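You operate a simulated robot arm through the tools that you are given. There is no shell and no other tool. Be economical: measure what you need, move in short steps, check, and stop when the job is done.

Carry out the task below with a simulated robot arm. There is one attempt and no reset: what you move stays moved.

TASK
Stand the plain glass beside the tin cup. It goes on the side that lies toward x -0.1, y -1.0 (a direction in the base frame), with about 3 cm between them.
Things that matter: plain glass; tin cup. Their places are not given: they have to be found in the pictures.

It is judged by the outcome, as a careful person would: the job done as asked, and still so three seconds after it is handed in. It fails if anything else is knocked over, pushed out of place, dropped, spilled or broken.

THE ROBOT
A 6-joint arm with a two-finger parallel gripper, fixed in place. Base frame: the origin is at the foot of the arm, x ahead of it, y to its left, z up. Lengths are in cm, angles in rad, forces in N, time in s.
With the tool pointing down near the work surface it reaches from about 14 to 58 cm from the base axis. Its first joint turns from -1.152 to 1.152 rad. Payload 2.1 kg.
Tool frame: the origin (TCP) lies between the finger pads and is the grasp point; the fingertips stand 3 cm ahead of it; z points along the fingers, y is the line along which they close. The gripper opens to 9.4 cm. The fingers are 2.8 cm wide and 1 cm thick; the gripper's body (5 by 9.6 cm) begins 5.5 cm behind the TCP.
Orientation is told as [roll, pitch, yaw] about the base's x, y, z axes, in that order, counted from this pose: with the fingers straight down and closing along the base's y, the tool's x points along the base's -x, its y along +y and its z along -z.

THE INTERFACE
- The arm moves only by the tool arm_command. Its argument "rows" is a list of rows, each an object (a shift or turn left out is 0, a gripper value left out holds the last) with "delta_pos": the shift along the tool's x, y, z in m, a list of three; "delta_rot": the turn, a rotation vector about the tool's x, y, z in rad, a list of three; "grip": the gripper command, from -1 (shut) to 1 (fully open), values between in proportion. In form: [{"delta_pos": [tx, ty, tz], "delta_rot": [wx, wy, wz], "grip": grip}, ...]. A call has 1 to 10 rows; each row is the pose to reach, as a shift and turn from the pose commanded when the call began, along the tool's axes at that moment. A row lasts 0.2 s, in which the tool goes at most 5 cm and 0.15 rad; a call with a longer step from one row to the next is refused whole, and so is a gripper value outside its range. A pose out of reach is approached as far as the arm can. The call stops where the force on the tool passes 40 N (or 10 N more than at its start, if that is more) or the arm is blocked; 0.2 s more then pass. The fingers move at their own pace (about 7.2 cm/s each) and stop on an object; they squeeze with about 31 N. The grip force told is the motor's: it shows also when the fingers shut on nothing. Time passes only in rows, and 0.2 s behind the last, so rows that repeat a pose let the fingers close. It gives the time, the measured TCP pose, the force on the tool (base axes), the opening and the grip force at its end, in the units of the frame above (readings bear some noise).
- Cameras (640 x 400 px; columns grow to the right, rows downward): "scene" is fixed at [4.24, -36.5, 49.59]; the picture's right is [0.90, -0.43, 0.00], its down [-0.20, -0.42, -0.89] and it looks along [0.38, 0.80, -0.46] (base axes); focal length 365 px, centre (320, 200). "wrist" rides on the gripper at [-3.7, 0, -5.8] in the tool frame; the picture's right is [0.00, -1.00, 0.00], its down [0.97, 0.00, -0.24] and it looks along [0.24, 0.00, 0.97] (tool axes); focal length 218 px, centre (320, 200).
- snapshot(camera): a new picture of that camera. No time passes.
- measure_at(camera, pixels): for up to 12 pixels [column, row] of the newest picture of that camera ("zoom" is the newest enlarged one), the place [x, y, z] in the base frame of the surface seen there, good to about 0.2 cm, but the place of the scene camera against the robot may be out by one fixed shift of up to 1.2 cm in any direction. No time passes.
- inspect(camera, box): a new picture of the part [left, top, right, bottom] of that camera's present view, enlarged. No time passes.
- sign_off(): hands the job in; it is judged then, once.

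Work in short steps. Measure before you move; look again where a grasp or a placing could have gone wrong, and mend it. You have 60 turns and 26 pictures in all, the two below and enlarged ones among them. Open the gripper and draw the arm clear of the work before you hand the job in, unless the task says otherwise; then end with one line.

The tools are called as name(argument=value, ...) on one line, values as JSON. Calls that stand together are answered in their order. arm_command: Moves the arm, as the interface text tells. Its arguments: {"type":"object","properties":{"rows":{"type":"array"}},"required":["rows"]} The other tools are called the same way: snapshot (camera) takes a picture; measure_at (camera, pixels) gives the place of the surface under pixels of a picture; inspect (camera, box) takes an enlarged picture of a part of a camera's view; sign_off () hands the job in.

At the start:

```text
clock: 0.0
tcp_pos: [32.83, 15.61, 23.56]
tool_rot: [0.0, 0.001, 0.0]
contact_force: [0.2, 0.4, 0.3]
gripper_width: 9.42
grip_force: 0.0
```

scene: 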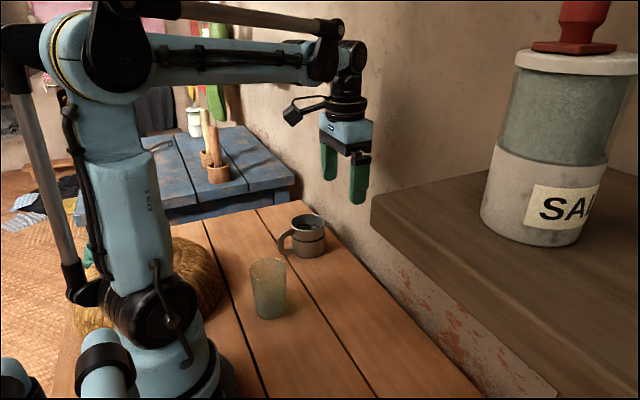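
wrist: 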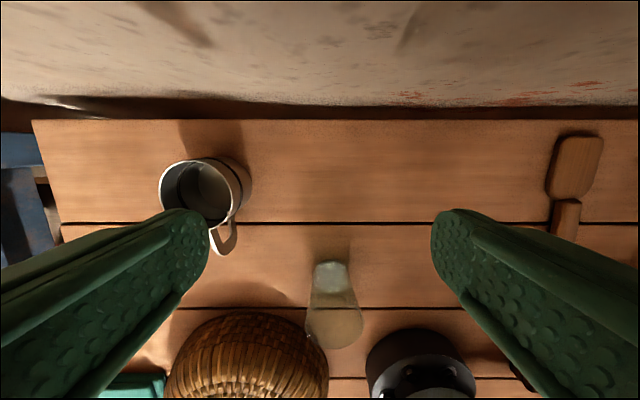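

The tin cup is at scene (305,237), wrist (205,190), and the glass at scene (268,288), wrist (333,310). I measure both.

measure_at(camera="wrist", pixels=[[333, 330], [332, 268], [305, 325], [362, 325], [334, 346], [205, 190], [162, 185], [250, 185], [205, 159], [228, 245], [400, 260], [330, 245]])

inspect(camera="scene", box=[220, 190, 380, 340])

inspect(camera="wrist", box=[140, 130, 400, 380])

```text
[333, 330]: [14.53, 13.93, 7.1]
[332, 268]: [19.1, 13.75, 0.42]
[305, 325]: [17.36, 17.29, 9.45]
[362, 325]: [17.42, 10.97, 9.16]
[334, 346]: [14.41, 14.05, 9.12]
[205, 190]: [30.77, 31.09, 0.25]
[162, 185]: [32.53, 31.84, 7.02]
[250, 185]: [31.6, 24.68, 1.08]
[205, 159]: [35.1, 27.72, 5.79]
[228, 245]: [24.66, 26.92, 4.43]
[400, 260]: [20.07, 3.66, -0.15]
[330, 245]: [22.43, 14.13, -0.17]
```

```text
2.67 times, centred on (300, 265) of scene
```

zoom: 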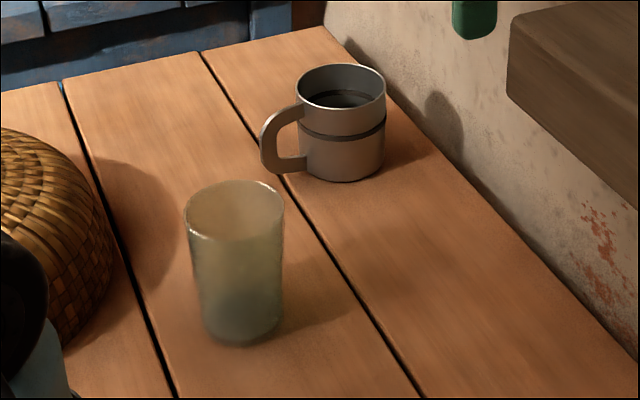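

```text
1.60 times, centred on (270, 255) of wrist
```

zoom: 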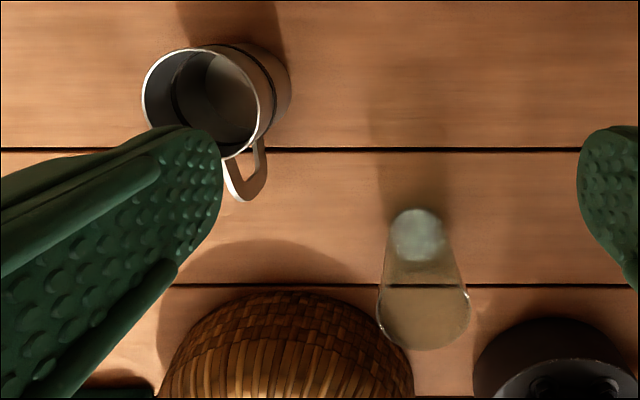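

measure_at(camera="zoom", pixels=[[144, 95], [190, 51], [258, 110], [218, 157], [238, 199], [289, 95], [378, 305], [468, 305], [424, 348], [402, 390], [330, 298], [480, 350]])

measure_at(camera="wrist", pixels=[[320, 118], [320, 100], [320, 60], [325, 370], [310, 350], [250, 315], [370, 360], [400, 335], [420, 332], [350, 380], [575, 165], [327, 396]])

```text
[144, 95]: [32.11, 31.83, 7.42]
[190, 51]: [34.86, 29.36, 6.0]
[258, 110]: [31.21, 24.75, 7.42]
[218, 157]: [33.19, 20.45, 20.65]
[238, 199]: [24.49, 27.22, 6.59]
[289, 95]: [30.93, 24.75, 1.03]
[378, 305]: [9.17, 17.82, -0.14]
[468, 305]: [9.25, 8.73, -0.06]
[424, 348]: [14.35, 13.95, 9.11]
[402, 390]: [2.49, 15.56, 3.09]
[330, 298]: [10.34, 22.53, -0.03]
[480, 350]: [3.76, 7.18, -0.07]
```

```text
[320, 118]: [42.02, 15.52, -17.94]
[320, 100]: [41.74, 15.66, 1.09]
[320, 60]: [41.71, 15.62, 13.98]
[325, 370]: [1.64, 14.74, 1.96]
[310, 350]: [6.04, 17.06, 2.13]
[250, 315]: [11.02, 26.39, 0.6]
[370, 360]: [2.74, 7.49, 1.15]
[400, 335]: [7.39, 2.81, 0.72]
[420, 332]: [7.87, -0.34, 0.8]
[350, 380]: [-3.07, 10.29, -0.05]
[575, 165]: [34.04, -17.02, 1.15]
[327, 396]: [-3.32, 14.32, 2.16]
```

The glass centre is about (17.4, 14.1) with its rim at z 9.2 and a radius of 3.1. The cup centre is about (31.6, 28.3) with radius 3.55, so the glass should go to about (30.65, 18.7). I turn the tool so the fingers close along x and stay out of the gap.

arm_command(rows=[{"delta_rot": [0, 0, -0.15], "grip": 1}, {"delta_rot": [0, 0, -0.3]}, {"delta_rot": [0, 0, -0.45]}, {"delta_rot": [0, 0, -0.6]}, {"delta_rot": [0, 0, -0.75]}, {"delta_rot": [0, 0, -0.9]}, {"delta_rot": [0, 0, -1.05]}, {"delta_rot": [0, 0, -1.2]}, {"delta_rot": [0, 0, -1.35]}, {"delta_rot": [0, 0, -1.5]}])

```text
clock: 2.2
tcp_pos: [32.78, 15.51, 23.37]
tool_rot: [0.0, 0.001, 1.502]
contact_force: [0.7, -0.3, 0.1]
gripper_width: 9.41
grip_force: 0.0
```

Yaw is 1.50 as intended. I move over the glass and stay high.

arm_command(rows=[{"delta_pos": [0.0062, 0.0382, 0.01]}, {"delta_pos": [0.0123, 0.0764, 0.02]}, {"delta_pos": [0.0185, 0.1145, 0.035]}, {"delta_pos": [0.0246, 0.1527, 0.05]}, {"delta_pos": [0.0246, 0.1527, 0.05]}])

snapshot(camera="wrist")

```text
clock: 3.4
tcp_pos: [17.61, 13.97, 18.58]
tool_rot: [0.0, 0.0, 1.502]
contact_force: [-0.4, 0.3, 0.5]
gripper_width: 9.39
grip_force: 0.1
```

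```text
21 pictures are left
```

wrist: 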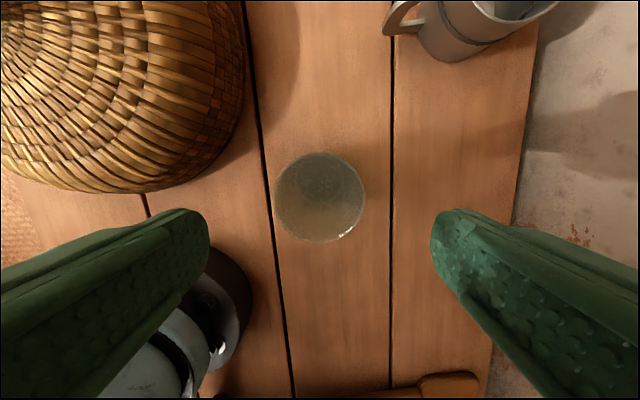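

The glass rim is centred at (320,197). I measure the rim edges, plus how close the arm base and basket come to the left finger.

measure_at(camera="wrist", pixels=[[277, 197], [363, 197], [320, 154], [320, 241], [345, 236], [215, 300], [240, 320], [230, 100], [200, 150], [245, 290], [320, 180], [180, 190]])

```text
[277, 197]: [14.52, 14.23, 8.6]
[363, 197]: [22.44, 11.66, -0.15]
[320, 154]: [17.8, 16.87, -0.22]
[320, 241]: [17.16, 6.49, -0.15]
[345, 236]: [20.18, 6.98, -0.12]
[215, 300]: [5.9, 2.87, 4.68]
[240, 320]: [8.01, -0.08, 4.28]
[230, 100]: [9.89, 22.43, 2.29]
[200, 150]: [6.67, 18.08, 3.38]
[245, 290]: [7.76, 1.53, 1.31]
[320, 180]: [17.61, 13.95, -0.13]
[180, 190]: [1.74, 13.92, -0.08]
```

The glass centre matches the TCP at (17.6, 13.95), and both fingers have free space. I descend to z ≈ 5.5.

arm_command(rows=[{"delta_pos": [0, 0, 0.03]}, {"delta_pos": [0, 0, 0.06]}, {"delta_pos": [0, 0, 0.085]}, {"delta_pos": [0, 0, 0.11]}, {"delta_pos": [0, 0, 0.129]}, {"delta_pos": [0, 0, 0.129]}])

inspect(camera="scene", box=[180, 180, 380, 340])

```text
clock: 4.8
tcp_pos: [17.49, 14.24, 5.6]
tool_rot: [0.002, 0.001, 1.5]
contact_force: [-0.4, -0.1, 0.1]
gripper_width: 9.41
grip_force: 0.0
```

```text
2.50 times, centred on (280, 260) of scene
```

zoom: 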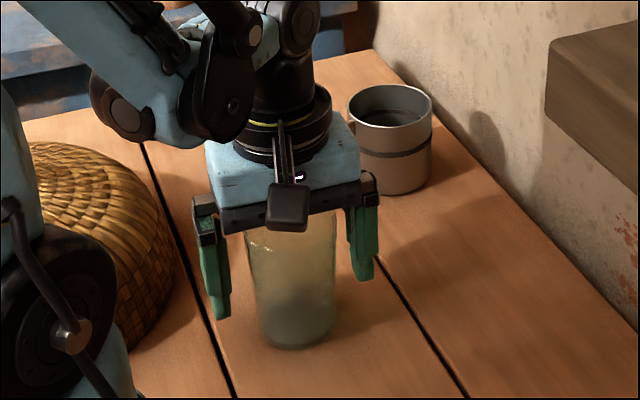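

The fingers straddle the glass without contact. I close the gripper.

arm_command(rows=[{"grip": 0.3}, {"grip": 0}, {"grip": -1}, {"grip": -1}, {"grip": -1}])

```text
clock: 6.0
tcp_pos: [17.49, 14.17, 5.68]
tool_rot: [0.0, 0.001, 1.499]
contact_force: [-0.4, 0.2, -0.1]
gripper_width: 6.76
grip_force: 31.3
```

It holds at 6.76 cm with 31 N. I lift a little and check.

arm_command(rows=[{"delta_pos": [0, 0, -0.01]}, {"delta_pos": [0, 0, -0.025]}, {"delta_pos": [0, 0, -0.04]}, {"delta_pos": [0, 0, -0.04]}])

inspect(camera="scene", box=[180, 180, 380, 340])

snapshot(camera="wrist")

```text
clock: 7.0
tcp_pos: [17.27, 14.2, 9.63]
tool_rot: [0.001, 0.001, 1.499]
contact_force: [0.9, 0.0, -2.0]
gripper_width: 6.71
grip_force: 30.9
```

```text
2.50 times, centred on (280, 260) of scene
```

zoom: 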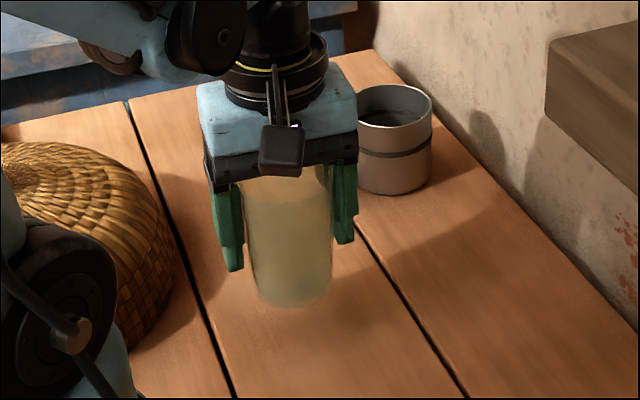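

```text
18 pictures are left
```

wrist: 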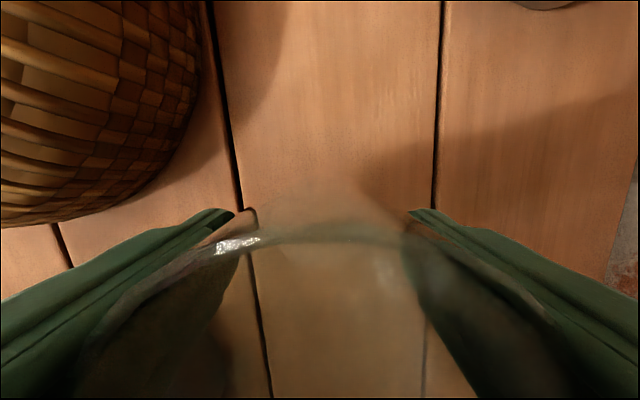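

The glass is held upright and clear of the table. I carry it to above (30.6, 18.6).

arm_command(rows=[{"delta_pos": [0, 0, -0.02]}, {"delta_pos": [-0.008, -0.02, -0.03]}, {"delta_pos": [-0.018, -0.045, -0.03]}, {"delta_pos": [-0.029, -0.07, -0.03]}, {"delta_pos": [-0.039, -0.095, -0.03]}, {"delta_pos": [-0.049, -0.12, -0.03]}, {"delta_pos": [-0.0535, -0.13, -0.03]}, {"delta_pos": [-0.0535, -0.13, -0.03]}])

snapshot(camera="wrist")

snapshot(camera="scene")

```text
clock: 8.8
tcp_pos: [30.77, 18.33, 12.53]
tool_rot: [0.0, -0.001, 1.499]
contact_force: [-0.3, 0.3, -0.7]
gripper_width: 6.72
grip_force: 30.8
```

```text
17 pictures are left
```

wrist: 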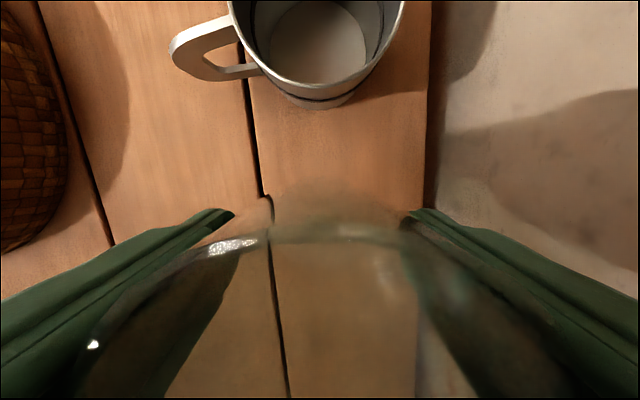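

```text
16 pictures are left
```

scene: 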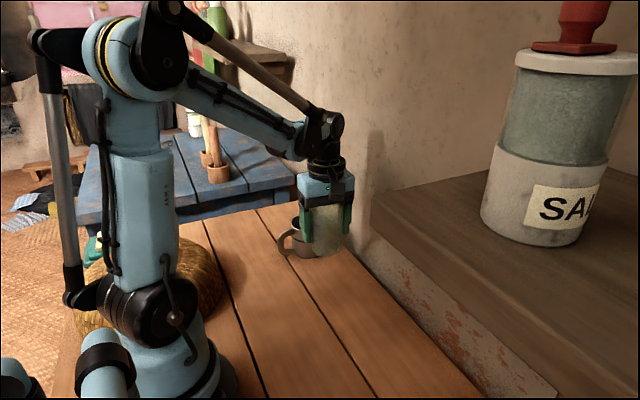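

I re-measure the cup from here before lowering. Its near rim is at about (318,86) and its near base at about (325,107).

measure_at(camera="wrist", pixels=[[318, 85], [322, 106], [403, 8], [400, 30], [229, 8], [234, 30], [290, 80], [350, 80], [300, 98], [345, 102], [320, 30]])

```text
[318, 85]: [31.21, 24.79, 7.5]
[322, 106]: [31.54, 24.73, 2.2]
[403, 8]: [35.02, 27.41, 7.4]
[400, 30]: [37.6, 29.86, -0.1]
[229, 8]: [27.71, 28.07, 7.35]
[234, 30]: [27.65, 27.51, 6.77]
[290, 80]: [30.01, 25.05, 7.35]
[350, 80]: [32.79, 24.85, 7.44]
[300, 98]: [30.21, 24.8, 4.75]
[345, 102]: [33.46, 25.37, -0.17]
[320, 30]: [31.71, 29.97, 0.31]
```

The cup centre is (31.4, 28.3), so I correct the position slightly and lower almost to the table.

arm_command(rows=[{"delta_pos": [-0.0012, 0.0036, 0.01]}, {"delta_pos": [-0.0012, 0.0036, 0.03]}, {"delta_pos": [-0.0012, 0.0036, 0.05]}, {"delta_pos": [-0.0012, 0.0036, 0.062]}, {"delta_pos": [-0.0012, 0.0036, 0.067]}, {"delta_pos": [-0.0012, 0.0036, 0.067]}])

inspect(camera="scene", box=[250, 160, 410, 290])

```text
clock: 10.2
tcp_pos: [30.52, 18.53, 5.89]
tool_rot: [-0.001, 0.0, 1.502]
contact_force: [-0.5, -0.9, -1.2]
gripper_width: 6.74
grip_force: 31.3
```

```text
3.08 times, centred on (330, 225) of scene
```

zoom: 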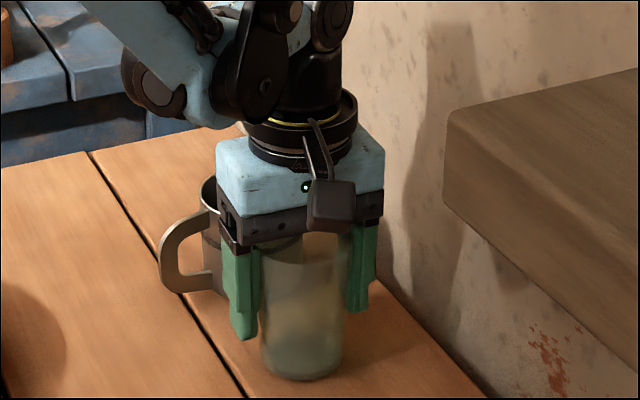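

The glass is just above the table. I ease it down the last few millimetres and watch the force.

arm_command(rows=[{"delta_pos": [0, 0, 0.001]}, {"delta_pos": [0, 0, 0.002]}, {"delta_pos": [0, 0, 0.003]}, {"delta_pos": [0, 0, 0.003]}])

```text
clock: 11.2
tcp_pos: [30.29, 18.65, 5.67]
tool_rot: [0.0, 0.0, 1.499]
contact_force: [-1.3, 0.1, 16.0]
gripper_width: 6.71
grip_force: 30.9
```

A 16 N upward force shows the glass is on the table. I back off a hair and open slowly.

arm_command(rows=[{"delta_pos": [0, 0, -0.0007]}, {"delta_pos": [0, 0, -0.0007], "grip": 0.5}, {"delta_pos": [0, 0, -0.0007], "grip": 0.6}, {"delta_pos": [0, 0, -0.0007], "grip": 0.8}, {"delta_pos": [0, 0, -0.0007], "grip": 1}, {"delta_pos": [0, 0, -0.0007], "grip": 1}])

snapshot(camera="wrist")

```text
clock: 12.6
tcp_pos: [30.46, 18.61, 5.69]
tool_rot: [0.0, 0.0, 1.5]
contact_force: [0.3, -0.3, 1.0]
gripper_width: 9.36
grip_force: 0.2
```

```text
14 pictures are left
```

wrist: 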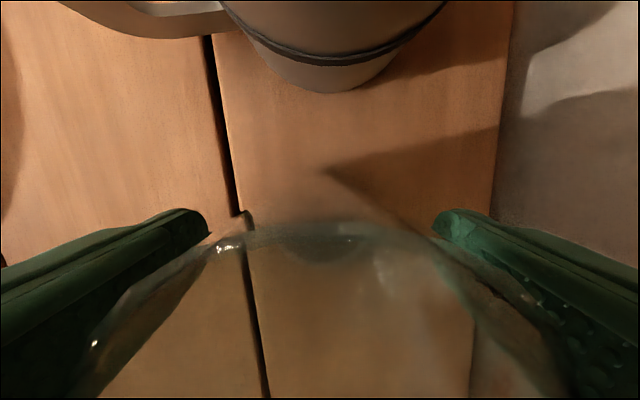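

The fingers are open and free of the glass. I raise the arm straight up.

arm_command(rows=[{"delta_pos": [0, 0, -0.02]}, {"delta_pos": [0, 0, -0.05]}, {"delta_pos": [0, 0, -0.08]}, {"delta_pos": [0, 0, -0.11]}, {"delta_pos": [0, 0, -0.14]}, {"delta_pos": [0, 0, -0.16]}, {"delta_pos": [0, 0, -0.16]}])

snapshot(camera="wrist")

inspect(camera="scene", box=[250, 160, 410, 290])

```text
clock: 14.2
tcp_pos: [30.31, 18.72, 21.84]
tool_rot: [-0.001, -0.002, 1.5]
contact_force: [-1.1, 0.1, 0.4]
gripper_width: 9.39
grip_force: 0.0
```

```text
13 pictures are left
```

wrist: 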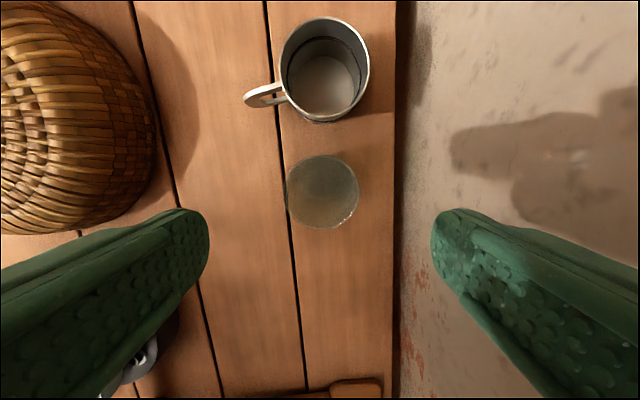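

```text
3.08 times, centred on (330, 225) of scene
```

zoom: 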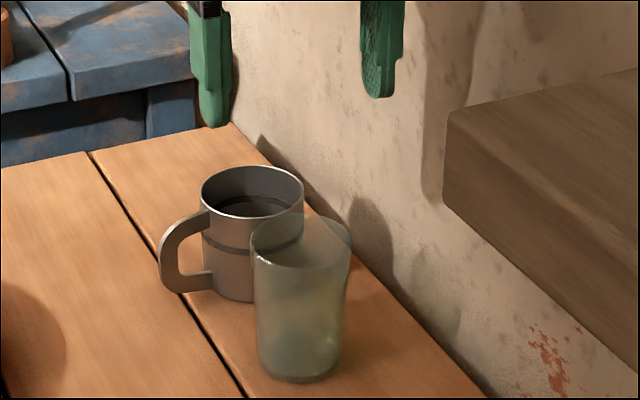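

The glass stands upright at about (30.5, 18.6). That leaves a gap to the cup of about 2.9 cm, in direction (-0.09, -1.0), and the cup has not moved. I hand the job in.

sign_off()

```text
The job is handed in.
```

The plain glass stands upright beside the tin cup, on the side asked for, with about 3 cm between them; nothing else was moved, and the arm is drawn clear.
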